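You operate a simulated robot arm through the tools that you are given. There is no shell and no other tool. Be economical: measure what you need, move in short steps, check, and stop when the job is done.

You run a simulated robot arm. Do the job below in one go: nothing can be reset, and whatever is moved stays where it is left.

## Task
Take the disc out and switch off computer and monitor.
Fine: lay the disc on the desk before the keyboards and push the tray shut first; wait till the computer is off, the monitor comes last.

Only the result counts: the job must be done as asked and must still hold three seconds after the hand-in. Knocking over, shifting, dropping, spilling or breaking anything else fails it.

## Robot
A 7-joint arm with a two-finger parallel gripper on a trunk, on a base that drives. Base frame: it is fixed to the floor where the robot stands at the start and does not move with it; the origin is under the middle of the robot, x ahead of it, y to its left, z up; the surface under the hand at the start is at about z = 740. Readings come in mm, degrees, newtons and seconds.
With the tool pointing down near the work surface it reaches from about 220 to 580 mm from the robot's upright axis, wherever it stands. Its first joint turns from -166.0 to 166.0 degrees. Places, roughly: computer [800, 100, 800]; desk before the keyboards [400, -300, 700]; disc tray [600, 100, 1000]; large round button [500, 100, 800]; monitor switch [800, -500, 900]; tray button [500, 100, 900]. Payload 3.4 kg.
The tool frame sits at the grasp point between the pads (the TCP): z along the fingers, y along the line on which they close. The tips reach 30 mm beyond it. Largest opening 94 mm; finger width 28, thickness 10; the body of the gripper, 50 by 96 mm, starts 55 mm behind the TCP.
Orientation is that of the tool frame in the base frame, as a unit quaternion [x, y, z, w]. With the fingers straight down and closing along the base's y, the tool's x points along the base's -x, its y along +y and its z along -z.

## Interface
- The arm moves only by the tool move_arm. Its arguments are lists of equal length, an entry for each row: "xyz": the shift along the tool's x, y, z in mm, a list of three; "delta_rot": the turn, a rotation vector about the tool's x, y, z in rad, a list of three; "jaw": the finger opening in mm, from 0 to 94. In form: {"xyz": [[dx, dy, dz], ...], "delta_rot": [[wx, wy, wz], ...], "jaw": [jaw, ...]}. A call has 1 to 8 rows; each row shifts and turns the commanded pose from where the row before left it, along the tool's axes as they then stand. Rows are played at 5 a second. More than 50 mm and 8.6 degrees between two rows, or a gripper value outside its range, and nothing of the call is played. A pose out of reach is approached as far as the arm can. The call stops where the force on the tool passes 40 N (or 10 N more than at its start, if that is more) or the arm is blocked; 0.2 s more then pass. Each finger travels about 72 mm/s and halts on what it meets, pressing with about 24 N; the grip force reading is that of the motor and also rises with nothing between the fingers. The clock runs only during rows and for 0.2 s after the last one: add rows that do not move to give the fingers time. The reply holds the time, the measured pose of the TCP, the force on the tool along the base axes, the opening and the grip force, in the units named above and with some noise, with the torque about the TCP (base axes, N m) and any sound that the robot's microphone picked up.
- Cameras (640 x 400 px; columns grow to the right, rows downward): "scene" is now at [5.7, 123, 1597.2]; the picture's right is [-0.40, -0.91, 0.00], its down [-0.75, 0.33, -0.57] and it looks along [0.52, -0.23, -0.82] (base axes); focal length 257 px, centre (320, 200). "wrist" rides on the gripper at [76, 14, -102] in the tool frame; the picture's right is [-0.18, 0.98, 0.00], its down [-0.75, -0.14, -0.64] and it looks along [-0.63, -0.12, 0.77] (tool axes); focal length 243 px, centre (320, 200). There is no depth. A picture from a camera that has moved, and an enlarged one, comes with that camera's place and axes in the base frame and with its lens.
- get_image(camera): a new picture of that camera. It takes no simulated time.
- move_column(by): slides the trunk up (or, below 0, down) by that many mm; the arm and the scene camera ride with it, the base frame stays. It gives what a move gives, with no picture.
- roll_base(legs): drives the robot by 1 to 6 legs, each [ahead, left, turn to the left] in mm, mm and degrees, along the robot's own axes; the way and the turn of a leg run together, so that a leg with both is an arc; at most 1500 mm and 180 degrees a leg. The arm and the cameras ride along, it lands a little off, and it stops where it bumps. It gives what a move gives.
- turn_head(pan, tilt): turns the head with the scene camera to pan (to the left, within 155 degrees either way) and tilt (down, from -29 to 69), counted from straight ahead of the robot. It gives what a move gives.
- enlarge(camera, box): a new picture of the part [left, top, right, bottom] of that camera's present view, enlarged. It takes no simulated time.
- hand_in(): hands the job in; it is judged then, once.

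Work in short steps. Places have to be worked out from the pictures, the camera data and where the tool is seen: move nearer, look again, correct. Check each grasp and each placing, and mend what went wrong. You have 120 turns and 78 pictures in all, those below and enlarged ones among them. Open the gripper and draw the arm clear of the work before you hand the job in, unless the task says otherwise; then end with one line.

The tools are called after ">>>" as name(argument=value, ...) on one line, values as JSON. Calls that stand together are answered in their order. move_arm: Moves the arm, as the interface text tells. Its arguments: {"type":"object","properties":{"xyz":{"type":"array","items":{"type":"array","items":{"type":"number"}}},"delta_rot":{"type":"array","items":{"type":"array","items":{"type":"number"}}},"jaw":{"type":"array","items":{"type":"number"}}},"required":["xyz","delta_rot","jaw"]} The other tools are called the same way: move_column (by) slides the trunk up or down; roll_base (legs) drives the base; turn_head (pan, tilt) turns the head that bears the scene camera; get_image (camera) takes a picture; enlarge (camera, box) takes an enlarged picture of a part of a camera's view; hand_in () hands the job in.

At the start:

```text
time: 0.0
eef_pos: [392.0, -117.4, 1171.1]
ee_rot: [0.0, 1.0, 0.0, 0.001]
force: [-0.6, -0.5, 0.0]
moment: [0.0, -0.03, -0.01]
opening: 94.0
finger_force: 0.0
trunk travel left (down, up): [-275.0, 111.0]
robot x, y, heading: [1.1, 0.4, -0.1]
head pan, tilt: [-23.8, 55.1]
```

scene: 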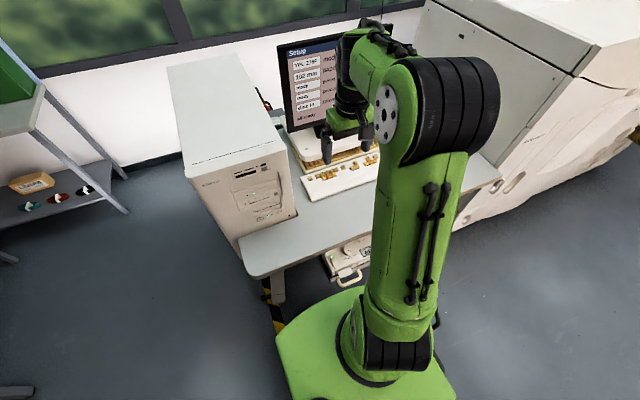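
wrist: 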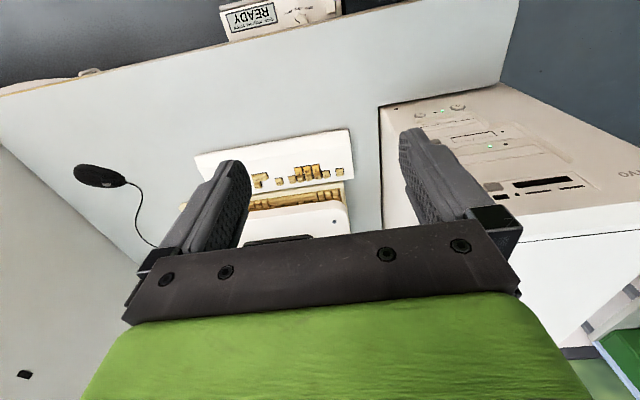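

The computer is a tower at the left of the desk, with its front facing the robot. I'll enlarge the views of its front and of the monitor.

>>> enlarge(camera="scene", box=[160, 120, 320, 260])

>>> enlarge(camera="wrist", box=[380, 70, 640, 230])

>>> enlarge(camera="scene", box=[260, 20, 460, 200])

```text
2.86 times, centred on (240, 190) of scene
camera zoom: at [5.7, 123.0, 1597.2], right [-0.4, -0.91, 0.0], down [-0.75, 0.33, -0.57], along [0.52, -0.23, -0.82], focal length 734 px, centre (549, 229)
```

zoom: 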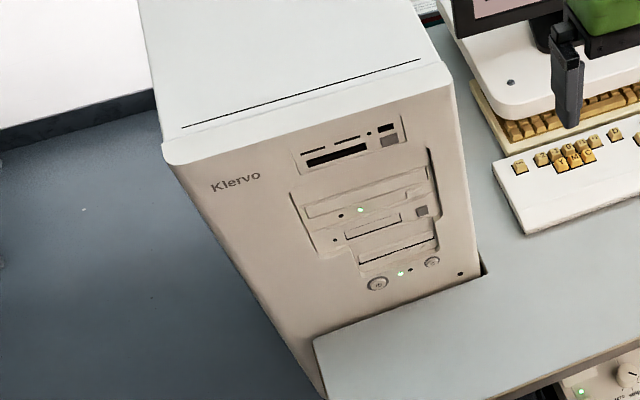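

```text
2.46 times, centred on (510, 150) of wrist
camera zoom: at [315.1, -103.0, 1272.8], right [0.18, 0.98, 0.0], down [0.75, -0.14, 0.64], along [0.63, -0.12, -0.77], focal length 597 px, centre (-148, 323)
```

zoom: 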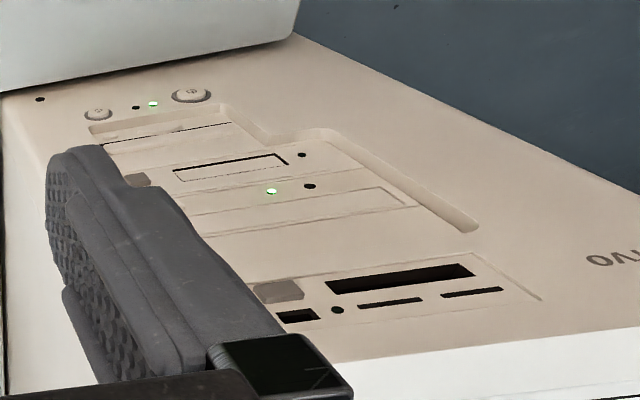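

```text
2.22 times, centred on (360, 110) of scene
camera zoom: at [5.7, 123.0, 1597.2], right [-0.4, -0.91, 0.0], down [-0.75, 0.33, -0.57], along [0.52, -0.23, -0.82], focal length 571 px, centre (231, 400)
```

zoom: 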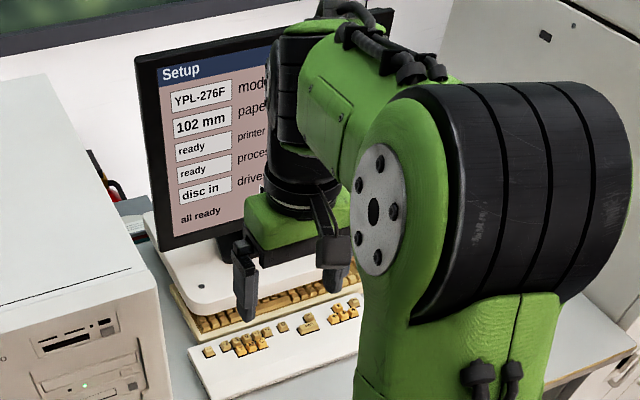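

The front face of the tower lies at about x=513, facing -x. The large round button is near (513,130,813), and a grey square near (513,56,925) may be the tray button. I'll back off a little and turn the tool to point forward.

>>> roll_base(legs=[[-120, 0, 0]])

>>> move_arm(xyz=[[0, 0, 0], [0, 0, 0], [0, 0, 0], [0, 0, 0], [0, 0, 0], [0, 0, 0]], delta_rot=[[0, -0.1428, 0], [0, -0.1428, 0], [0, -0.1428, 0], [0, -0.1428, 0], [0, -0.1428, 0], [0, -0.1428, 0]], jaw=[94, 94, 94, 94, 94, 94])

>>> move_arm(xyz=[[0, 0, 0], [0, 0, 0], [0, 0, 0], [0, 0, 0], [0, 0, 0]], delta_rot=[[0, -0.1428, 0], [0, -0.1428, 0], [0, -0.1428, 0], [0, -0.1428, 0], [0, -0.1428, 0]], jaw=[94, 94, 94, 94, 94])

```text
time: 1.2
eef_pos: [269.5, -116.9, 1172.1]
ee_rot: [-0.001, 1.0, -0.001, 0.001]
force: [-0.5, 0.5, 0.9]
moment: [-0.03, -0.04, -0.05]
opening: 93.6
finger_force: 0.0
trunk travel left (down, up): [-275.0, 111.0]
robot x, y, heading: [-124.6, 1.1, -0.1]
head pan, tilt: [-23.8, 55.1]
```

```text
time: 2.6
eef_pos: [270.2, -116.5, 1170.5]
ee_rot: [0.0, 0.909, 0.001, 0.416]
force: [0.4, 0.1, 0.2]
moment: [0.02, -0.03, 0.0]
opening: 94.0
finger_force: 0.1
trunk travel left (down, up): [-275.0, 111.0]
robot x, y, heading: [-119.4, 1.2, -0.2]
head pan, tilt: [-23.8, 55.1]
```

```text
time: 3.8
eef_pos: [272.9, -148.6, 1169.2]
ee_rot: [-0.007, 0.807, 0.017, 0.59]
force: [-0.1, 0.0, -0.6]
moment: [0.02, -0.01, 0.0]
opening: 94.1
finger_force: 0.1
out of reach, approached as far as the arm can: row 3, 4, 5
trunk travel left (down, up): [-275.0, 111.0]
robot x, y, heading: [-121.4, -0.8, -0.2]
head pan, tilt: [-23.8, 55.1]
```

The last rows went out of reach because the tool is too close in. I'll move it forward, left and down, where the arm has more room.

>>> move_arm(xyz=[[20, 30, 30], [20, 30, 30], [20, 30, 30], [20, 30, 0], [20, 30, 0], [20, 30, 0]], delta_rot=[[0, 0, 0], [0, 0, 0], [0, 0, 0], [0, 0, 0], [0, 0, 0], [0, 0, 0]], jaw=[94, 94, 94, 94, 94, 94])

>>> get_image(camera="wrist")

```text
time: 5.2
eef_pos: [319.3, 44.6, 1012.4]
ee_rot: [-0.046, 0.818, 0.035, 0.572]
force: [-0.4, -0.5, 0.0]
moment: [0.01, 0.0, 0.03]
opening: 94.2
finger_force: 0.0
out of reach, approached as far as the arm can: row 5, 6
trunk travel left (down, up): [-275.0, 111.0]
robot x, y, heading: [-119.4, -0.5, 0.1]
head pan, tilt: [-23.8, 55.1]
```

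```text
72 pictures are left
camera wrist: at [196.0, 45.3, 975.4], right [-0.05, 0.98, 0.18], down [-0.33, -0.18, 0.93], along [0.94, -0.01, 0.33], focal length 243 px, centre (320, 200)
```

wrist: 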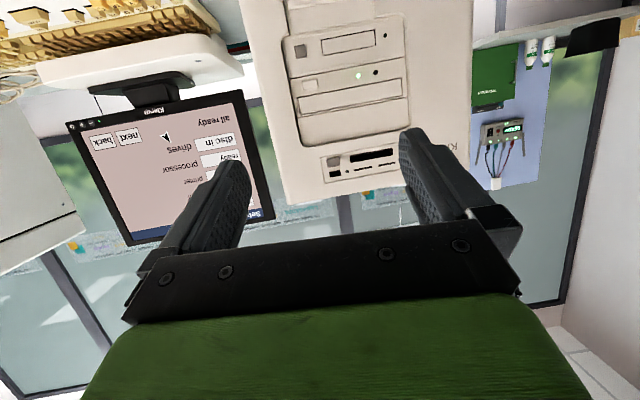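

The wrist view is upside down but clear, so I'll enlarge the drive area and the monitor bezel.

>>> enlarge(camera="wrist", box=[260, 0, 460, 190])

>>> enlarge(camera="wrist", box=[50, 70, 290, 240])

```text
2.11 times, centred on (360, 95) of wrist
camera zoom: at [196.0, 45.3, 975.4], right [-0.05, 0.98, 0.18], down [-0.33, -0.18, 0.93], along [0.94, -0.01, 0.33], focal length 511 px, centre (236, 421)
```

zoom: 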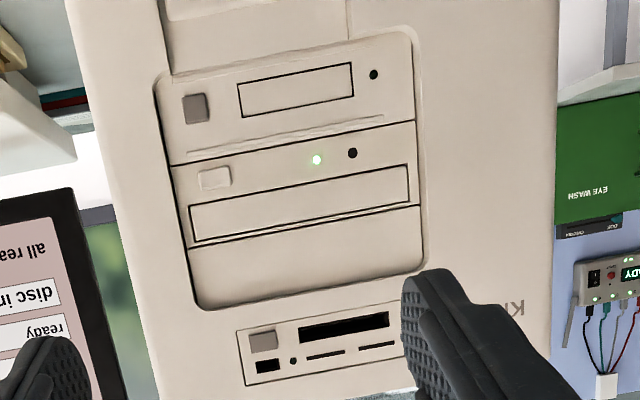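

```text
2.35 times, centred on (170, 155) of wrist
camera zoom: at [196.0, 45.3, 975.4], right [-0.05, 0.98, 0.18], down [-0.33, -0.18, 0.93], along [0.94, -0.01, 0.33], focal length 571 px, centre (673, 306)
```

zoom: 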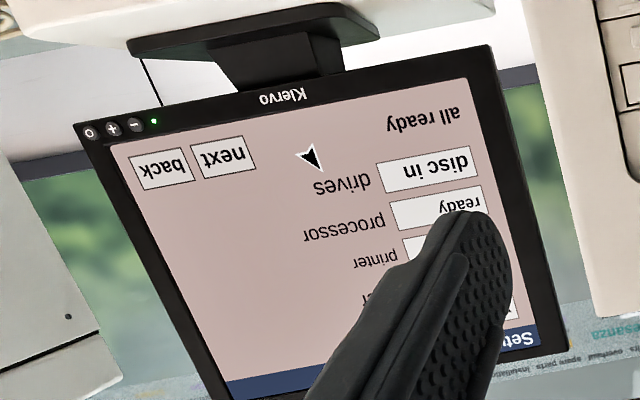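

The beige tray button is just below the tray, near (527,55,939), and the tray slot is near (527,101,963). The grey square below belongs to the floppy drive. I'll lower the trunk so the forearm can come in flatter, then check the reach.

>>> move_column(by=-110)

>>> move_arm(xyz=[[-30, 0, 0], [-30, 0, 0], [0, 0, 0], [0, 0, 0], [0, 0, 0], [0, 0, 0]], delta_rot=[[0, 0, 0], [0, 0, 0], [0.05, 0, 0], [0.06, 0, 0], [0, -0.1, 0], [0, 0, 0]], jaw=[60, 30, 0, 0, 0, 0])

```text
time: 6.7
eef_pos: [319.2, 48.7, 903.0]
ee_rot: [-0.047, 0.817, 0.034, 0.574]
force: [-0.3, 0.6, -0.5]
moment: [0.04, -0.02, 0.01]
opening: 94.1
finger_force: 0.0
trunk travel left (down, up): [-165.0, 221.0]
robot x, y, heading: [-118.2, -3.2, -0.3]
head pan, tilt: [-23.8, 55.1]
```

```text
time: 8.1
eef_pos: [331.8, 50.0, 935.3]
ee_rot: [-0.038, 0.817, 0.022, 0.575]
force: [-0.6, 0.2, 0.3]
moment: [0.0, 0.01, -0.01]
opening: 0.0
finger_force: 23.8
out of reach, approached as far as the arm can: row 3, 4, 5
trunk travel left (down, up): [-165.0, 221.0]
robot x, y, heading: [-122.3, 2.4, 0.0]
head pan, tilt: [-23.8, 55.1]
```

The fingers are closed. I'll advance toward the face, which gives more reach room, and straighten the yaw there.

>>> move_arm(xyz=[[-14, 0, 38], [-14, 0, 38], [0, 0, 0], [0, 0, 0], [0, 0, 0]], delta_rot=[[0, 0, 0], [0, 0, 0], [0.05, 0, 0], [0, -0.08, 0], [0, 0, 0]], jaw=[0, 0, 0, 0, 0])

```text
time: 9.3
eef_pos: [416.4, 58.8, 955.6]
ee_rot: [-0.024, 0.772, 0.008, 0.635]
force: [-1.2, -0.7, 0.2]
moment: [-0.03, 0.01, 0.01]
opening: 0.0
finger_force: 23.7
out of reach, approached as far as the arm can: row 1
trunk travel left (down, up): [-165.0, 221.0]
robot x, y, heading: [-120.6, -1.1, 0.1]
head pan, tilt: [-23.8, 55.1]
```

The tool now points 11° down with almost no yaw. I'll look through the wrist camera to aim.

>>> get_image(camera="wrist")

>>> turn_head(pan=5, tilt=40)

>>> get_image(camera="scene")

```text
69 pictures are left
camera wrist: at [301.4, 65.9, 900.5], right [-0.01, 0.99, 0.16], down [-0.48, -0.15, 0.86], along [0.88, -0.07, 0.47], focal length 243 px, centre (320, 200)
```

wrist: 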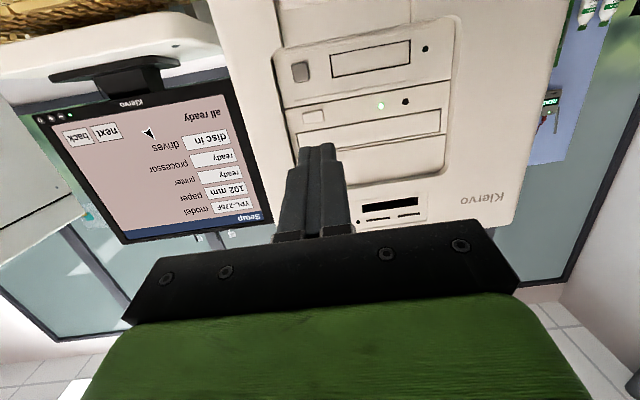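

```text
time: 10.2
eef_pos: [417.4, 58.3, 955.7]
ee_rot: [-0.024, 0.772, 0.007, 0.635]
force: [-0.4, 0.2, 0.7]
moment: [0.02, 0.02, -0.04]
opening: 0.0
finger_force: 24.3
trunk travel left (down, up): [-165.0, 221.0]
robot x, y, heading: [-120.1, 0.3, 0.1]
head pan, tilt: [5.0, 40.0]
```

```text
68 pictures are left
camera scene: at [-96.2, 159.6, 1508.9], right [0.09, -1.0, 0.0], down [-0.64, -0.06, -0.77], along [0.76, 0.07, -0.64], focal length 257 px, centre (320, 200)
```

scene: 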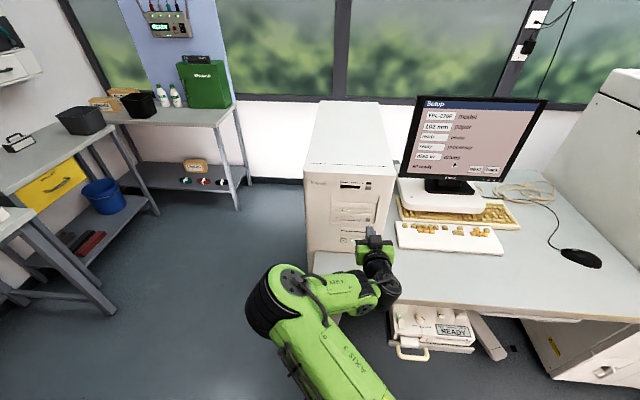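

The tray button is confirmed at about (527,56,937). I'll lower the tip so its top edge is at about z=942, and advance most of the way.

>>> move_arm(xyz=[[20.6, -4, 4], [-6, -1, 30], [-5, -1, 25], [0, 0, 0]], delta_rot=[[0, 0, 0], [0, 0, 0], [0, 0, 0], [0, 0, 0]], jaw=[0, 0, 0, 0])

>>> enlarge(camera="wrist", box=[220, 0, 480, 200])

```text
time: 11.2
eef_pos: [473.2, 55.4, 934.7]
ee_rot: [-0.024, 0.772, 0.007, 0.635]
force: [0.1, 0.6, 0.2]
moment: [0.03, 0.0, 0.0]
opening: 0.1
finger_force: 24.2
trunk travel left (down, up): [-165.0, 221.0]
robot x, y, heading: [-122.7, 0.6, 0.1]
head pan, tilt: [5.0, 40.0]
```

```text
2.00 times, centred on (350, 100) of wrist
camera zoom: at [357.3, 62.1, 880.2], right [-0.01, 0.99, 0.16], down [-0.48, -0.15, 0.87], along [0.88, -0.07, 0.47], focal length 485 px, centre (260, 400)
```

zoom: 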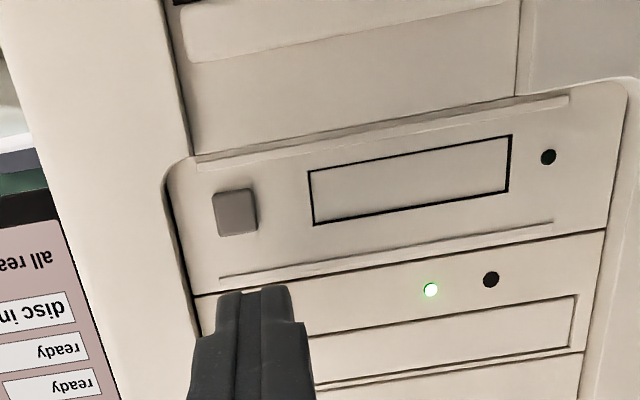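

The tip hides the button, so it is aligned. I'll press in small steps and retreat back and down within the same call, so the tray has room to come out.

>>> move_arm(xyz=[[-2, 0, 12], [-1, 0, 6], [-1, 0, 6]], delta_rot=[[0, 0, 0], [0, 0, 0], [0, 0, 0]], jaw=[0, 0, 0])

```text
time: 12.0
eef_pos: [498.1, 55.5, 934.3]
ee_rot: [-0.024, 0.772, 0.008, 0.635]
force: [0.5, -1.0, -0.7]
moment: [0.01, 0.0, -0.02]
opening: 0.0
finger_force: 24.0
trunk travel left (down, up): [-165.0, 221.0]
robot x, y, heading: [-120.8, -3.0, -0.1]
head pan, tilt: [5.0, 40.0]
```

No contact yet with the edge at about x=530, so I'll go on in smaller steps.

>>> move_arm(xyz=[[-0.6, 0, 3], [-0.6, 0, 3]], delta_rot=[[0, 0, 0], [0, 0, 0]], jaw=[0, 0])

```text
time: 12.6
eef_pos: [501.2, 55.8, 933.4]
ee_rot: [-0.023, 0.772, 0.007, 0.635]
force: [-15.7, -0.6, -2.9]
moment: [0.02, 0.01, -0.06]
opening: 0.0
finger_force: 23.5
trunk travel left (down, up): [-165.0, 221.0]
robot x, y, heading: [-117.9, -1.5, -0.2]
head pan, tilt: [5.0, 40.0]
heard: click
```

The tool felt contact and I heard a click, so the button is pressed. I'll retreat back and down at once.

>>> move_arm(xyz=[[10, 0, -45], [10, 0, -45], [10, 0, -45], [10, 0, -20], [0, 0, 0], [0, 0, 0]], delta_rot=[[0, 0, 0], [0, 0, 0], [0, 0, 0], [0, 0, 0], [0, 0, 0], [0, 0, 0]], jaw=[0, 0, 0, 0, 0, 0])

>>> get_image(camera="scene")

>>> get_image(camera="wrist")

```text
time: 14.0
eef_pos: [405.1, 47.9, 929.9]
ee_rot: [-0.021, 0.773, 0.006, 0.634]
force: [0.5, -0.6, -0.1]
moment: [0.02, -0.01, -0.02]
opening: 0.2
finger_force: 24.0
out of reach, approached as far as the arm can: row 3, 4
trunk travel left (down, up): [-165.0, 221.0]
robot x, y, heading: [-122.6, 0.5, -0.0]
head pan, tilt: [5.0, 40.0]
```

```text
66 pictures are left
camera scene: at [-96.1, 159.7, 1508.9], right [0.09, -1.0, 0.0], down [-0.64, -0.06, -0.77], along [0.76, 0.07, -0.64], focal length 257 px, centre (320, 200)
```

scene: 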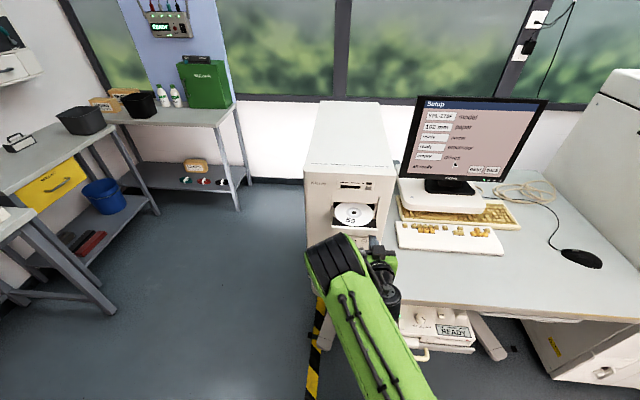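

```text
65 pictures are left
camera wrist: at [289.8, 56.2, 875.3], right [0.0, 0.99, 0.16], down [-0.48, -0.14, 0.87], along [0.88, -0.08, 0.47], focal length 243 px, centre (320, 200)
```

wrist: 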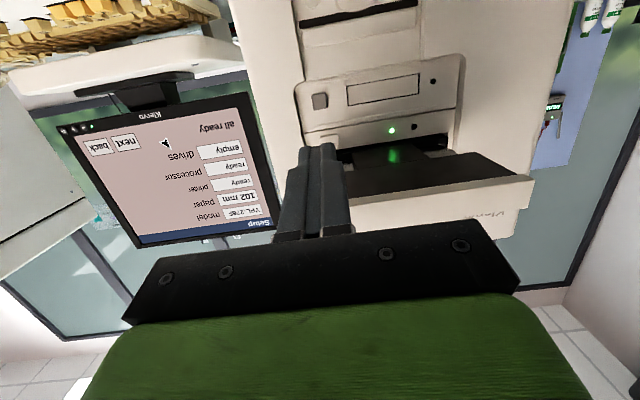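

The tray came out with the disc on it, so I'll enlarge that part.

>>> enlarge(camera="scene", box=[300, 170, 400, 250])

```text
5.00 times, centred on (350, 210) of scene
camera zoom: at [-96.1, 159.7, 1508.9], right [0.09, -1.0, 0.0], down [-0.64, -0.06, -0.77], along [0.76, 0.07, -0.64], focal length 1285 px, centre (170, 150)
```

zoom: 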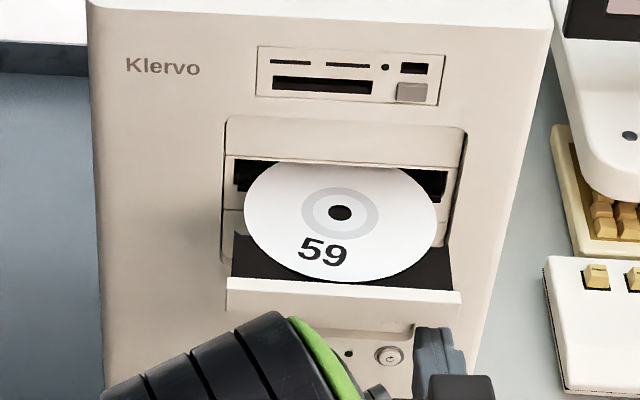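

The disc is centred near (489,108,972), is about 120 mm across and rests on the tray. I need a grazing view to see how it sits, so I'll pitch the tool to 45° and back away for a level look.

>>> move_arm(xyz=[[0, 0, 0], [0, 0, 0], [0, 0, 0], [0, 0, 0]], delta_rot=[[0, 0.145, 0], [0, 0.145, 0], [0, 0.145, 0], [0, 0.145, 0]], jaw=[0, 0, 0, 0])

>>> roll_base(legs=[[-80, 50, 0]])

>>> move_arm(xyz=[[-30, 0, -30], [-15, 0, -15], [0, 0, 0]], delta_rot=[[0, 0, 0], [0, 0, 0], [0, 0, 0]], jaw=[94, 94, 94])

>>> get_image(camera="wrist")

```text
time: 14.8
eef_pos: [400.4, 42.0, 923.7]
ee_rot: [-0.021, 0.891, -0.003, 0.453]
force: [-4.8, -6.1, -9.0]
moment: [0.13, -0.25, 0.06]
opening: 0.2
finger_force: 24.3
out of reach, approached as far as the arm can: row 1
trunk travel left (down, up): [-165.0, 221.0]
robot x, y, heading: [-124.3, -0.6, 0.0]
head pan, tilt: [5.0, 40.0]
stopped in row 4: the force on the tool passed its limit at 42 N (the readings are from after the stop); the commanded pose is now the measured one
```

```text
time: 15.9
eef_pos: [322.3, 93.4, 927.3]
ee_rot: [-0.023, 0.889, -0.001, 0.458]
force: [-0.5, 0.1, 0.2]
moment: [0.02, 0.01, -0.05]
opening: 0.2
finger_force: 23.8
trunk travel left (down, up): [-165.0, 221.0]
robot x, y, heading: [-200.9, 50.3, -0.1]
head pan, tilt: [5.0, 40.0]
```

```text
time: 16.7
eef_pos: [313.0, 94.0, 988.2]
ee_rot: [-0.023, 0.889, -0.001, 0.457]
force: [0.5, 0.8, 0.6]
moment: [-0.01, 0.02, -0.02]
opening: 94.2
finger_force: 0.0
trunk travel left (down, up): [-165.0, 221.0]
robot x, y, heading: [-201.4, 50.4, -0.3]
head pan, tilt: [5.0, 40.0]
```

```text
63 pictures are left
camera wrist: at [185.3, 103.0, 986.4], right [0.07, 0.99, 0.13], down [-0.08, -0.12, 0.99], along [0.99, -0.08, 0.07], focal length 243 px, centre (320, 200)
```

wrist: 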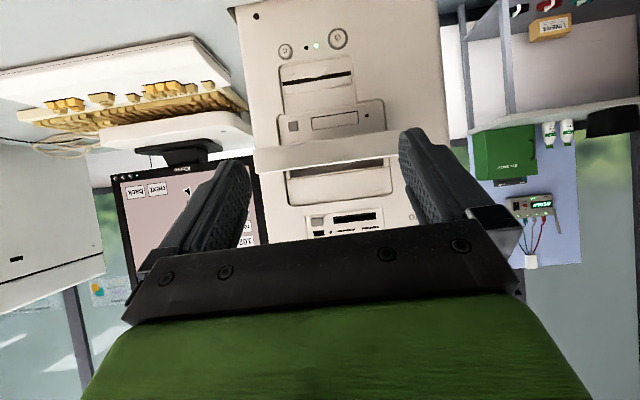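

I touched something briefly, probably the tray lip with the gripper body. The tray still looks straight, so I'll enlarge it.

>>> enlarge(camera="wrist", box=[250, 90, 430, 240])

>>> enlarge(camera="scene", box=[300, 130, 420, 230])

```text
2.67 times, centred on (340, 165) of wrist
camera zoom: at [185.3, 103.0, 986.4], right [0.07, 0.99, 0.13], down [-0.08, -0.12, 0.99], along [0.99, -0.08, 0.07], focal length 647 px, centre (267, 293)
```

zoom: 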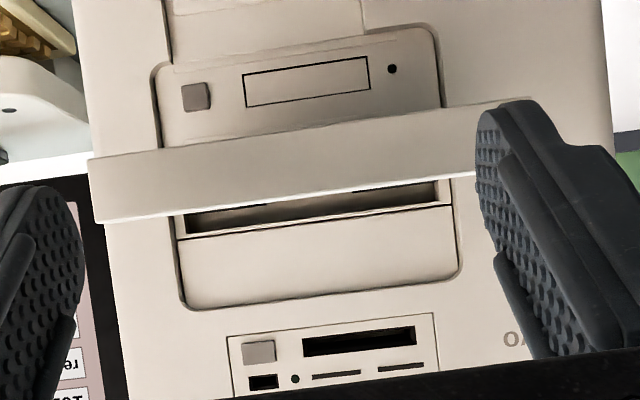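

```text
4.00 times, centred on (360, 180) of scene
camera zoom: at [-175.6, 209.5, 1508.9], right [0.09, -1.0, 0.0], down [-0.64, -0.06, -0.77], along [0.76, 0.07, -0.64], focal length 1028 px, centre (160, 280)
```

zoom: 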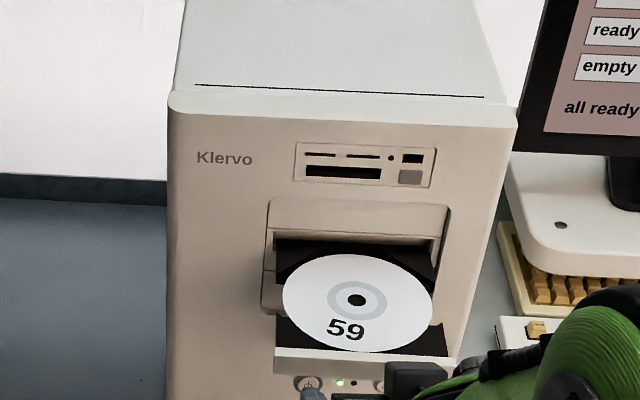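

The tray front is now at about x=390, so it was still sliding out before. The disc lies below the rim of the front bezel, with its centre near (453,109,970). I'll go above it with the tool pointing down for a close look from the top.

>>> move_arm(xyz=[[-35, 0, -15], [-35, 0, -15], [-35, 0, -15], [0, 0, 0], [0, 0, 0], [0, 0, 0], [0, 0, 0]], delta_rot=[[0, 0, 0], [0, 0, 0], [0, 0, 0], [0, 0.136, 0], [0, 0.136, 0], [0, 0.136, 0], [0, 0.136, 0]], jaw=[94, 94, 94, 94, 94, 94, 94])

>>> move_arm(xyz=[[0, 0, 0], [0, 0, 0], [0, 0, 0]], delta_rot=[[0, 0.136, 0], [0, 0.136, 0], [0, 0.136, 0]], jaw=[94, 94, 94])

>>> get_image(camera="wrist")

```text
time: 18.3
eef_pos: [338.8, 99.4, 1100.0]
ee_rot: [-0.022, 0.979, -0.006, 0.201]
force: [0.5, 0.0, 0.1]
moment: [-0.03, -0.02, -0.02]
opening: 93.9
finger_force: 0.1
trunk travel left (down, up): [-165.0, 221.0]
robot x, y, heading: [-201.6, 48.5, 0.0]
head pan, tilt: [5.0, 40.0]
```

```text
time: 19.1
eef_pos: [339.9, 99.0, 1097.3]
ee_rot: [-0.02, 1.0, -0.011, -0.004]
force: [-1.2, 0.9, 0.0]
moment: [0.01, 0.01, 0.0]
opening: 94.1
finger_force: 0.2
trunk travel left (down, up): [-165.0, 221.0]
robot x, y, heading: [-201.9, 50.0, 0.1]
head pan, tilt: [5.0, 40.0]
```

```text
60 pictures are left
camera wrist: at [263.8, 111.1, 1200.7], right [0.14, 0.99, -0.02], down [0.76, -0.1, 0.64], along [0.63, -0.11, -0.77], focal length 243 px, centre (320, 200)
```

wrist: 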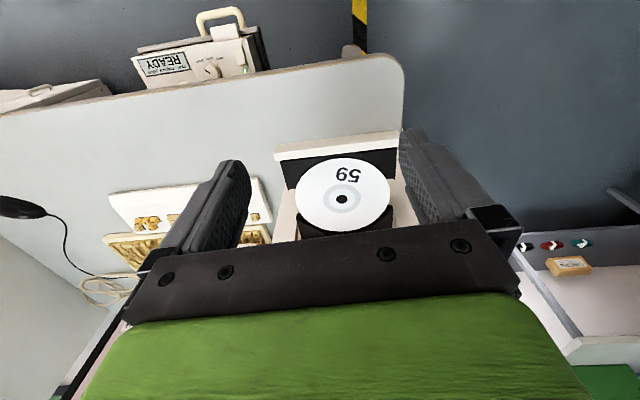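

>>> enlarge(camera="wrist", box=[260, 110, 420, 250])

```text
2.86 times, centred on (340, 180) of wrist
camera zoom: at [263.8, 111.1, 1200.7], right [0.14, 0.99, -0.02], down [0.76, -0.1, 0.64], along [0.63, -0.11, -0.77], focal length 693 px, centre (263, 257)
```

zoom: 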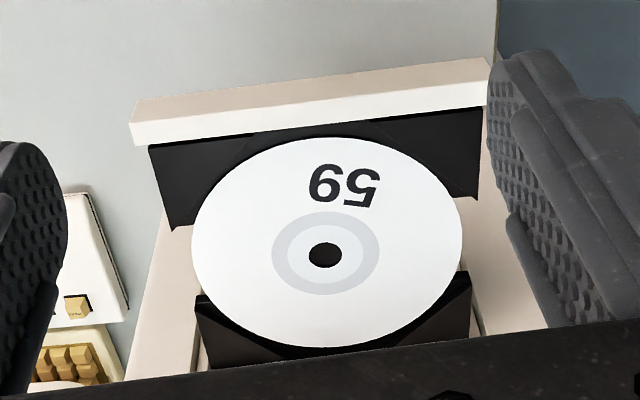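

The tray has side notches at about x=436–480, where the disc edge overhangs at y≈45 and y≈165. I'll pinch the disc edge from the right side with the tool pointing +y and the fingers closing vertically. First I'll move the base right and ahead.

>>> roll_base(legs=[[0, -230, 0], [130, 0, 0]])

>>> move_arm(xyz=[[0, 0, 0], [0, 0, 0], [0, 0, 0], [0, 0, 0], [0, 0, 0], [0, 0, 0], [0, 0, 0], [0, 0, 0]], delta_rot=[[-0.1428, 0, 0], [-0.1428, 0, 0], [-0.1428, 0, 0], [-0.1428, 0, 0], [-0.1428, 0, 0], [-0.1428, 0, 0], [-0.1428, 0, 0], [-0.1428, 0, 0]], jaw=[94, 94, 94, 94, 94, 94, 94, 94])

```text
time: 21.8
eef_pos: [470.6, -131.7, 1098.2]
ee_rot: [-0.02, 1.0, -0.01, -0.002]
force: [0.2, 0.1, -0.9]
moment: [0.0, 0.04, -0.03]
opening: 94.1
finger_force: 0.1
trunk travel left (down, up): [-165.0, 221.0]
robot x, y, heading: [-66.9, -176.4, -0.1]
head pan, tilt: [5.0, 40.0]
```

```text
time: 23.6
eef_pos: [468.5, -133.3, 1099.8]
ee_rot: [-0.015, 0.846, 0.533, -0.012]
force: [0.7, -1.0, 0.5]
moment: [-0.02, 0.0, -0.04]
opening: 94.0
finger_force: 0.0
trunk travel left (down, up): [-165.0, 221.0]
robot x, y, heading: [-70.6, -180.2, -0.1]
head pan, tilt: [5.0, 40.0]
```

The turn works and the tool already points mostly +y. I'll finish the turn and look.

>>> move_arm(xyz=[[0, 0, 0], [0, 0, 0], [0, 0, 0], [0, 0, 0]], delta_rot=[[-0.1428, 0, 0], [-0.1428, 0, 0], [-0.1428, 0, 0], [0, 0, 0]], jaw=[94, 94, 60, 40])

>>> get_image(camera="wrist")

```text
time: 24.6
eef_pos: [469.0, -130.7, 1099.0]
ee_rot: [-0.013, 0.715, 0.699, -0.015]
force: [0.4, 0.0, 0.5]
moment: [-0.02, -0.02, -0.02]
opening: 40.0
finger_force: 0.0
trunk travel left (down, up): [-165.0, 221.0]
robot x, y, heading: [-69.3, -175.6, -0.3]
head pan, tilt: [5.0, 40.0]
```

```text
58 pictures are left
camera wrist: at [395.9, -237.0, 1116.5], right [0.19, 0.03, 0.98], down [0.78, -0.61, -0.13], along [0.6, 0.79, -0.14], focal length 243 px, centre (320, 200)
```

wrist: 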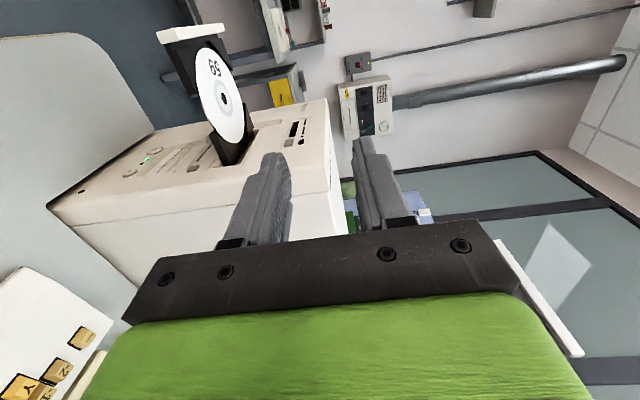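

The orientation is right, and in this picture image-right is up. I'll lower it to just above disc level, still to the right of the tray, and look again.

>>> move_arm(xyz=[[11, -40, 10], [0, -40, 20], [0, -30, 20], [0, 0, 0]], delta_rot=[[0, 0.02, 0], [0, 0.02, 0], [0, 0, 0], [0, 0, 0]], jaw=[40, 40, 40, 40])

>>> get_image(camera="wrist")

>>> enlarge(camera="scene", box=[200, 60, 400, 200])

```text
time: 25.6
eef_pos: [452.8, -84.9, 987.3]
ee_rot: [-0.027, 0.714, 0.699, -0.029]
force: [0.1, -0.2, -0.1]
moment: [0.0, 0.02, 0.01]
opening: 40.2
finger_force: 0.0
trunk travel left (down, up): [-165.0, 221.0]
robot x, y, heading: [-72.1, -176.6, 0.0]
head pan, tilt: [5.0, 40.0]
```

```text
57 pictures are left
camera wrist: at [385.7, -191.4, 1004.8], right [0.19, 0.04, 0.98], down [0.8, -0.58, -0.13], along [0.57, 0.81, -0.14], focal length 243 px, centre (320, 200)
```

wrist: 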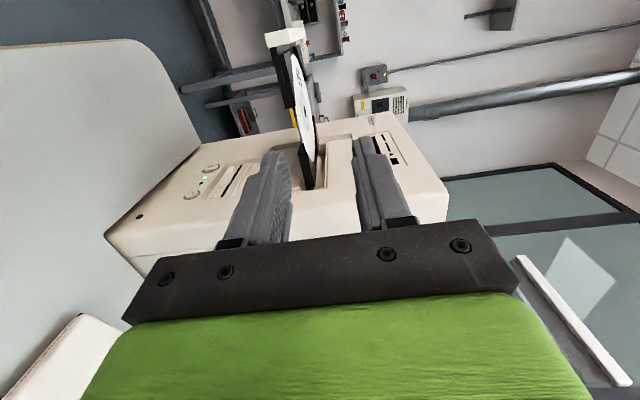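

```text
2.86 times, centred on (300, 130) of scene
camera zoom: at [-45.4, -20.1, 1509.0], right [0.09, -1.0, 0.0], down [-0.64, -0.06, -0.77], along [0.76, 0.07, -0.64], focal length 734 px, centre (377, 400)
```

zoom: 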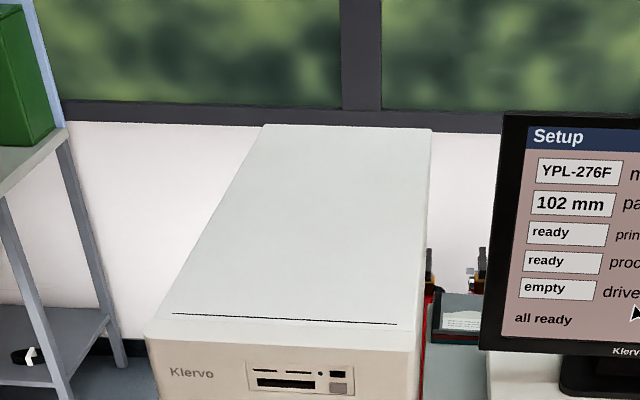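

The yaw correction went the wrong way, leaving the tool pointing 4.5° toward the robot. I'll undo it and enlarge the tray edge.

>>> move_arm(xyz=[[0, 0, 0], [0, 0, 0]], delta_rot=[[0, -0.08, 0], [0, 0, 0]], jaw=[40, 40])

>>> enlarge(camera="wrist", box=[220, 10, 400, 220])

```text
time: 26.1
eef_pos: [452.9, -83.6, 987.7]
ee_rot: [0.001, 0.715, 0.699, -0.001]
force: [0.6, 0.2, 0.0]
moment: [0.0, 0.02, 0.03]
opening: 40.1
finger_force: 0.0
trunk travel left (down, up): [-165.0, 221.0]
robot x, y, heading: [-70.8, -181.4, 0.1]
head pan, tilt: [5.0, 40.0]
```

```text
1.90 times, centred on (310, 115) of wrist
camera zoom: at [377.4, -186.1, 1005.1], right [0.19, 0.02, 0.98], down [0.75, -0.65, -0.13], along [0.63, 0.76, -0.14], focal length 462 px, centre (339, 362)
```

zoom: 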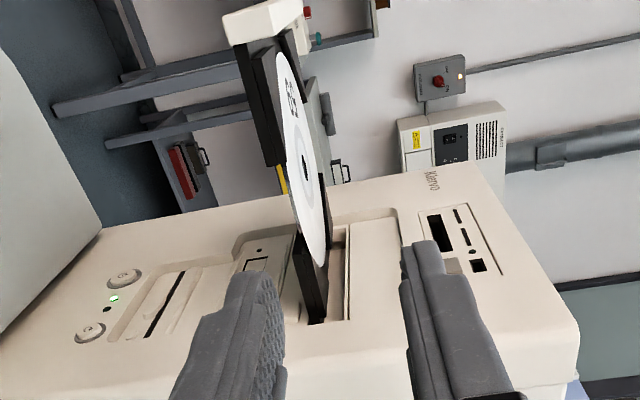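

The disc is at about z=963, its right edge at (460,45), and the notch is visible at x≈436–480. I'll line up at z=963 and advance to just short of the disc.

>>> move_arm(xyz=[[-5, -24, 0], [0, 0, 30], [0, 0, 30], [0, 0, 0]], delta_rot=[[-0.022, 0, 0], [0, 0, 0], [0, 0, 0], [0, 0, 0]], jaw=[40, 40, 40, 40])

>>> enlarge(camera="wrist", box=[220, 0, 420, 220])

```text
time: 27.1
eef_pos: [457.8, -23.3, 963.8]
ee_rot: [0.002, 0.707, 0.707, -0.001]
force: [-0.1, 0.2, 0.6]
moment: [-0.01, 0.01, -0.02]
opening: 40.1
finger_force: 0.0
trunk travel left (down, up): [-165.0, 221.0]
robot x, y, heading: [-69.4, -181.3, 0.2]
head pan, tilt: [5.0, 40.0]
```

```text
1.82 times, centred on (320, 110) of wrist
camera zoom: at [382.4, -127.0, 979.4], right [0.19, 0.0, 0.98], down [0.75, -0.64, -0.14], along [0.63, 0.77, -0.12], focal length 441 px, centre (320, 364)
```

zoom: 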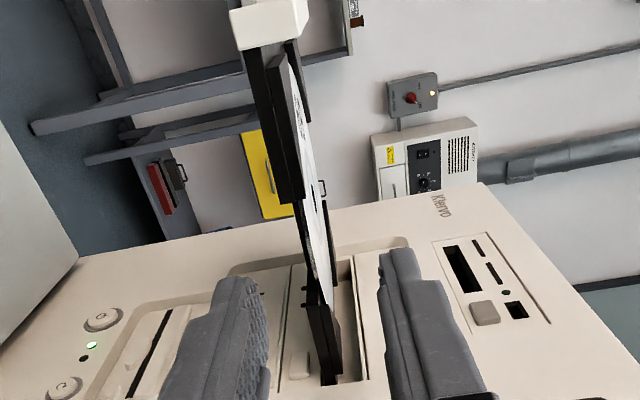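

I'll enlarge further to check that the lower finger fits the notch.

>>> enlarge(camera="wrist", box=[260, 70, 360, 215])

```text
2.76 times, centred on (310, 142) of wrist
camera zoom: at [382.4, -127.0, 979.4], right [0.19, 0.0, 0.98], down [0.75, -0.64, -0.14], along [0.63, 0.77, -0.12], focal length 669 px, centre (348, 359)
```

zoom: 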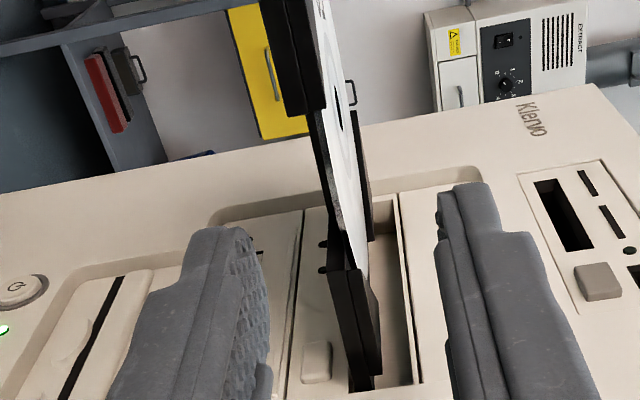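

The notch spans x≈439–483 and reaches in to y≈70. I'll insert to TCP (460,33,961.5), with one finger above and one below the disc edge.

>>> move_arm(xyz=[[-2, -2, 20], [0, 0, 20], [0, 0, 16], [0, 0, 0]], delta_rot=[[0, 0, 0], [0, 0, 0], [0, 0, 0], [0, 0, 0]], jaw=[40, 40, 40, 40])

>>> enlarge(camera="wrist", box=[240, 50, 400, 230])

```text
time: 28.1
eef_pos: [460.2, 30.4, 962.5]
ee_rot: [0.002, 0.707, 0.707, -0.001]
force: [0.7, 0.9, 0.2]
moment: [-0.01, 0.0, 0.02]
opening: 39.7
finger_force: 0.0
trunk travel left (down, up): [-165.0, 221.0]
robot x, y, heading: [-68.9, -177.3, -0.1]
head pan, tilt: [5.0, 40.0]
```

```text
2.22 times, centred on (320, 140) of wrist
camera zoom: at [384.4, -71.3, 977.2], right [0.19, 0.0, 0.98], down [0.75, -0.64, -0.14], along [0.63, 0.77, -0.12], focal length 539 px, centre (320, 333)
```

zoom: 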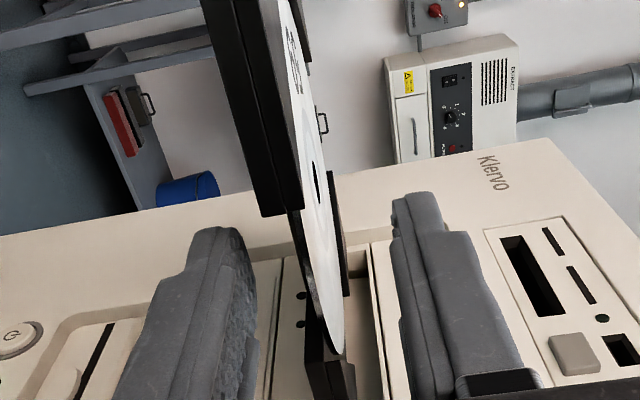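

The disc edge lies between the fingers, slightly nearer the lower one. I'll lower by 2 mm, half close and look.

>>> move_arm(xyz=[[0, -2, 2], [0, 0, 0], [0, 0, 0]], delta_rot=[[0, 0, 0], [0, 0, 0], [0, 0, 0]], jaw=[30, 14, 14])

>>> enlarge(camera="wrist", box=[240, 50, 400, 230])

```text
time: 28.9
eef_pos: [459.9, 32.9, 960.1]
ee_rot: [0.002, 0.707, 0.707, -0.002]
force: [-0.2, -0.1, -0.6]
moment: [0.0, 0.01, 0.01]
opening: 14.0
finger_force: 0.1
trunk travel left (down, up): [-165.0, 221.0]
robot x, y, heading: [-71.2, -178.2, -0.1]
head pan, tilt: [5.0, 40.0]
```

```text
2.22 times, centred on (320, 140) of wrist
camera zoom: at [384.2, -69.6, 975.1], right [0.19, 0.0, 0.98], down [0.75, -0.64, -0.14], along [0.63, 0.77, -0.12], focal length 539 px, centre (320, 333)
```

zoom: 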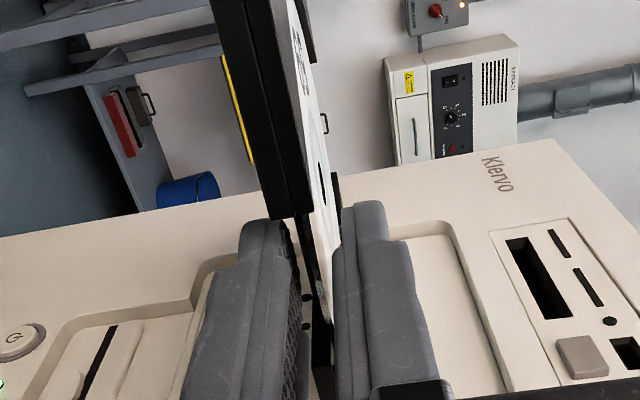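

At 14 mm opening the disc is nearer the upper pad, so I'll raise by 3 mm and close on it.

>>> move_arm(xyz=[[0, 3, 0], [0, 0, 0], [0, 0, 0], [0, 0, 0]], delta_rot=[[0, 0, 0], [0, 0, 0], [0, 0, 0], [0, 0, 0]], jaw=[14, 7, 0, 0])

>>> enlarge(camera="wrist", box=[240, 30, 400, 230])

```text
time: 29.9
eef_pos: [460.0, 32.8, 963.9]
ee_rot: [0.001, 0.707, 0.707, 0.0]
force: [-0.4, 0.3, -0.5]
moment: [-0.02, -0.02, 0.01]
opening: 0.4
finger_force: 23.9
trunk travel left (down, up): [-165.0, 221.0]
robot x, y, heading: [-69.7, -182.2, 0.0]
head pan, tilt: [5.0, 40.0]
```

```text
2.00 times, centred on (320, 130) of wrist
camera zoom: at [384.1, -69.7, 978.1], right [0.19, 0.0, 0.98], down [0.75, -0.64, -0.14], along [0.63, 0.77, -0.12], focal length 485 px, centre (320, 340)
```

zoom: 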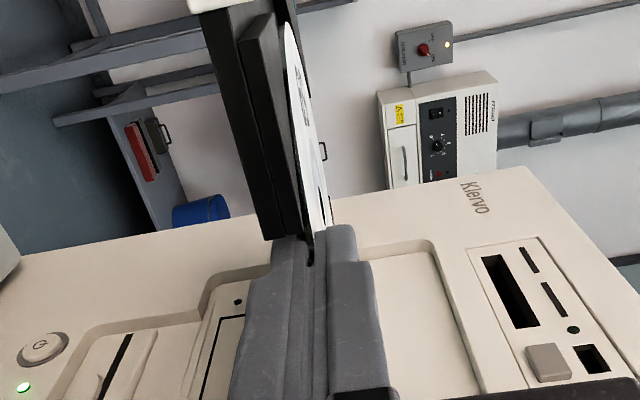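

The opening reads 0.4 mm with full grip force. I'll lift 15 mm and see whether the disc comes along.

>>> move_arm(xyz=[[0, 5, 0], [0, 10, 0], [0, 0, 0]], delta_rot=[[0, 0, 0], [0, 0, 0], [0, 0, 0]], jaw=[0, 0, 0])

>>> enlarge(camera="wrist", box=[220, 0, 420, 230])

```text
time: 30.8
eef_pos: [461.5, 33.2, 978.9]
ee_rot: [0.0, 0.707, 0.707, -0.002]
force: [0.9, -0.4, 0.4]
moment: [0.01, 0.0, 0.0]
opening: 0.4
finger_force: 24.2
trunk travel left (down, up): [-165.0, 221.0]
robot x, y, heading: [-70.6, -179.4, 0.0]
head pan, tilt: [5.0, 40.0]
```

```text
1.74 times, centred on (320, 115) of wrist
camera zoom: at [384.5, -69.9, 993.2], right [0.19, 0.0, 0.98], down [0.75, -0.64, -0.14], along [0.63, 0.77, -0.12], focal length 422 px, centre (320, 348)
```

zoom: 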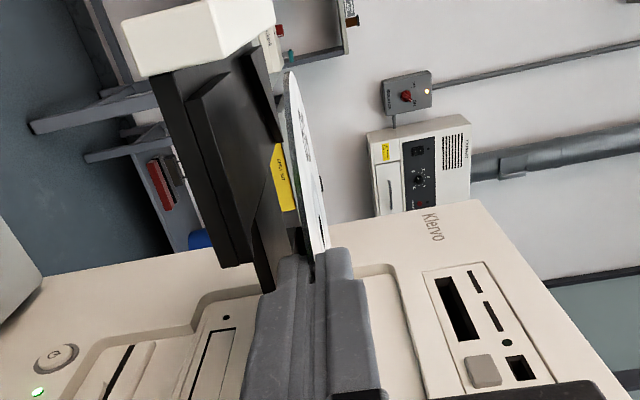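

The disc is off the tray and held firmly. I'll lift further, drive right to clear the tower, and look at the desk.

>>> move_arm(xyz=[[0, 40, 0], [0, 40, 0], [0, 0, 0]], delta_rot=[[0, 0, 0], [0, 0, 0], [0, 0, 0]], jaw=[0, 0, 0])

>>> roll_base(legs=[[0, -300, 0]])

>>> turn_head(pan=5, tilt=55)

>>> get_image(camera="scene")

```text
time: 31.6
eef_pos: [461.1, 32.0, 1057.9]
ee_rot: [0.001, 0.708, 0.707, -0.001]
force: [0.3, 0.0, 0.3]
moment: [-0.02, 0.0, -0.03]
opening: 0.6
finger_force: 24.3
trunk travel left (down, up): [-165.0, 221.0]
robot x, y, heading: [-67.3, -183.4, -0.1]
head pan, tilt: [5.0, 40.0]
```

```text
time: 33.6
eef_pos: [461.8, -266.3, 1058.7]
ee_rot: [0.0, 0.707, 0.707, -0.001]
force: [-0.1, -0.3, -0.5]
moment: [-0.01, -0.02, -0.03]
opening: 0.4
finger_force: 23.7
trunk travel left (down, up): [-165.0, 221.0]
robot x, y, heading: [-72.2, -480.0, 0.0]
head pan, tilt: [5.0, 40.0]
```

```text
time: 34.4
eef_pos: [461.9, -265.5, 1058.0]
ee_rot: [0.001, 0.707, 0.707, -0.002]
force: [0.2, -0.1, -0.1]
moment: [0.0, 0.01, 0.03]
opening: 0.5
finger_force: 24.1
trunk travel left (down, up): [-165.0, 221.0]
robot x, y, heading: [-71.1, -477.2, -0.2]
head pan, tilt: [5.0, 55.0]
```

```text
48 pictures are left
camera scene: at [-58.1, -320.1, 1488.3], right [0.09, -1.0, 0.0], down [-0.82, -0.07, -0.57], along [0.57, 0.05, -0.82], focal length 257 px, centre (320, 200)
```

scene: 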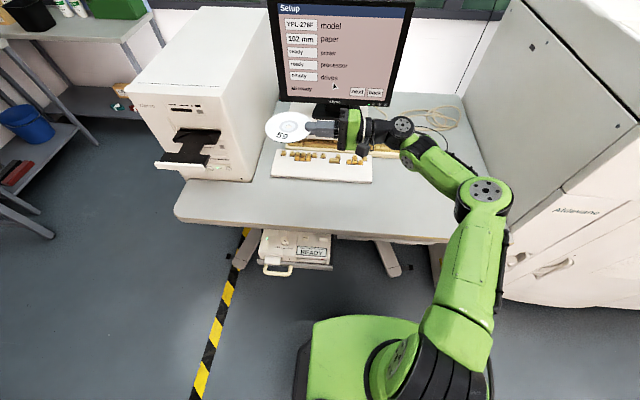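

The desk strip in front of the keyboard runs from x≈314 to 549, and the keyboard spans y≈-85 to -460. I'll place the disc from the front with the tool pointing +x and nearly level, so the gripper body stays in front of the desk edge. Next I'll back off and yaw the tool to +x.

>>> roll_base(legs=[[-140, 0, 0]])

>>> move_arm(xyz=[[0, 0, 0], [0, 0, 0], [0, 0, 0], [0, 0, 0], [0, 0, 0], [0, 0, 0]], delta_rot=[[0, -0.1428, 0], [0, -0.1428, 0], [0, -0.1428, 0], [0, -0.1428, 0], [0, -0.1428, 0], [0, -0.1428, 0]], jaw=[0, 0, 0, 0, 0, 0])

>>> move_arm(xyz=[[0, 0, 0], [0, 0, 0], [0, 0, 0], [0, 0, 0], [0, 0, 0]], delta_rot=[[0, -0.1428, 0], [0, -0.1428, 0], [0, -0.1428, 0], [0, -0.1428, 0], [0, -0.1428, 0]], jaw=[0, 0, 0, 0, 0])

```text
time: 35.7
eef_pos: [319.8, -265.9, 1059.0]
ee_rot: [-0.001, 0.708, 0.707, 0.0]
force: [-0.4, -0.1, 0.1]
moment: [-0.04, -0.01, -0.01]
opening: 0.2
finger_force: 23.8
trunk travel left (down, up): [-165.0, 221.0]
robot x, y, heading: [-210.6, -479.8, 0.2]
head pan, tilt: [5.0, 55.0]
```

```text
time: 37.1
eef_pos: [321.6, -266.3, 1057.6]
ee_rot: [0.294, 0.644, 0.643, 0.293]
force: [0.1, 0.7, -0.5]
moment: [-0.01, -0.02, -0.03]
opening: 0.6
finger_force: 24.1
trunk travel left (down, up): [-165.0, 221.0]
robot x, y, heading: [-210.6, -475.0, 0.3]
head pan, tilt: [5.0, 55.0]
```

```text
time: 38.3
eef_pos: [320.3, -262.5, 1050.1]
ee_rot: [0.428, 0.572, 0.561, 0.418]
force: [-0.3, 0.2, -0.2]
moment: [0.02, 0.01, -0.02]
opening: 0.1
finger_force: 24.0
out of reach, approached as far as the arm can: row 3, 4, 5
trunk travel left (down, up): [-165.0, 221.0]
robot x, y, heading: [-211.6, -478.5, 0.2]
head pan, tilt: [5.0, 55.0]
```

The tool now points mostly +x with 16° of yaw left, which is good enough. I'll shift the base right and lower the trunk.

>>> roll_base(legs=[[0, -85, 0]])

>>> move_column(by=-150)

>>> get_image(camera="scene")

>>> get_image(camera="wrist")

```text
time: 39.4
eef_pos: [320.4, -349.9, 1050.7]
ee_rot: [0.428, 0.573, 0.56, 0.419]
force: [-0.2, -0.3, -0.3]
moment: [0.01, 0.01, 0.01]
opening: 0.5
finger_force: 24.2
trunk travel left (down, up): [-165.0, 221.0]
robot x, y, heading: [-206.2, -564.8, 0.3]
head pan, tilt: [5.0, 55.0]
```

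```text
time: 41.1
eef_pos: [321.9, -348.3, 898.5]
ee_rot: [0.428, 0.573, 0.559, 0.419]
force: [-0.2, -0.3, -0.1]
moment: [0.03, 0.01, 0.03]
opening: 0.6
finger_force: 23.6
trunk travel left (down, up): [-15.0, 371.0]
robot x, y, heading: [-210.2, -563.7, 0.1]
head pan, tilt: [5.0, 55.0]
```

```text
47 pictures are left
camera scene: at [-197.9, -406.1, 1337.6], right [0.09, -1.0, 0.0], down [-0.82, -0.07, -0.57], along [0.57, 0.05, -0.82], focal length 257 px, centre (320, 200)
```

scene: 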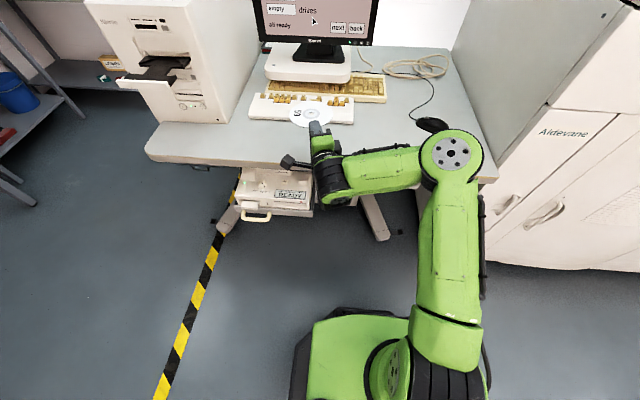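

```text
46 pictures are left
camera wrist: at [202.1, -304.8, 915.3], right [0.07, -0.17, 0.98], down [-0.41, -0.91, -0.13], along [0.91, -0.39, -0.13], focal length 243 px, centre (320, 200)
```

wrist: 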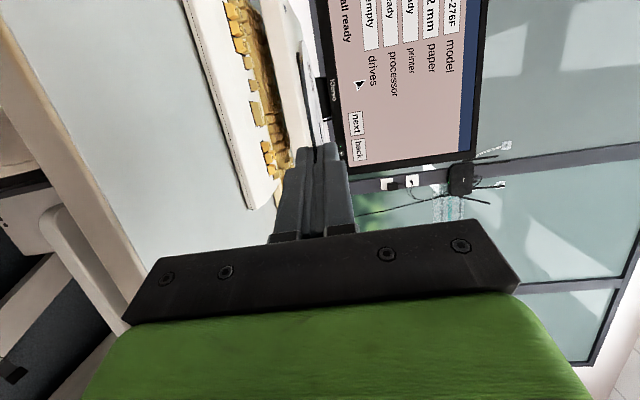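

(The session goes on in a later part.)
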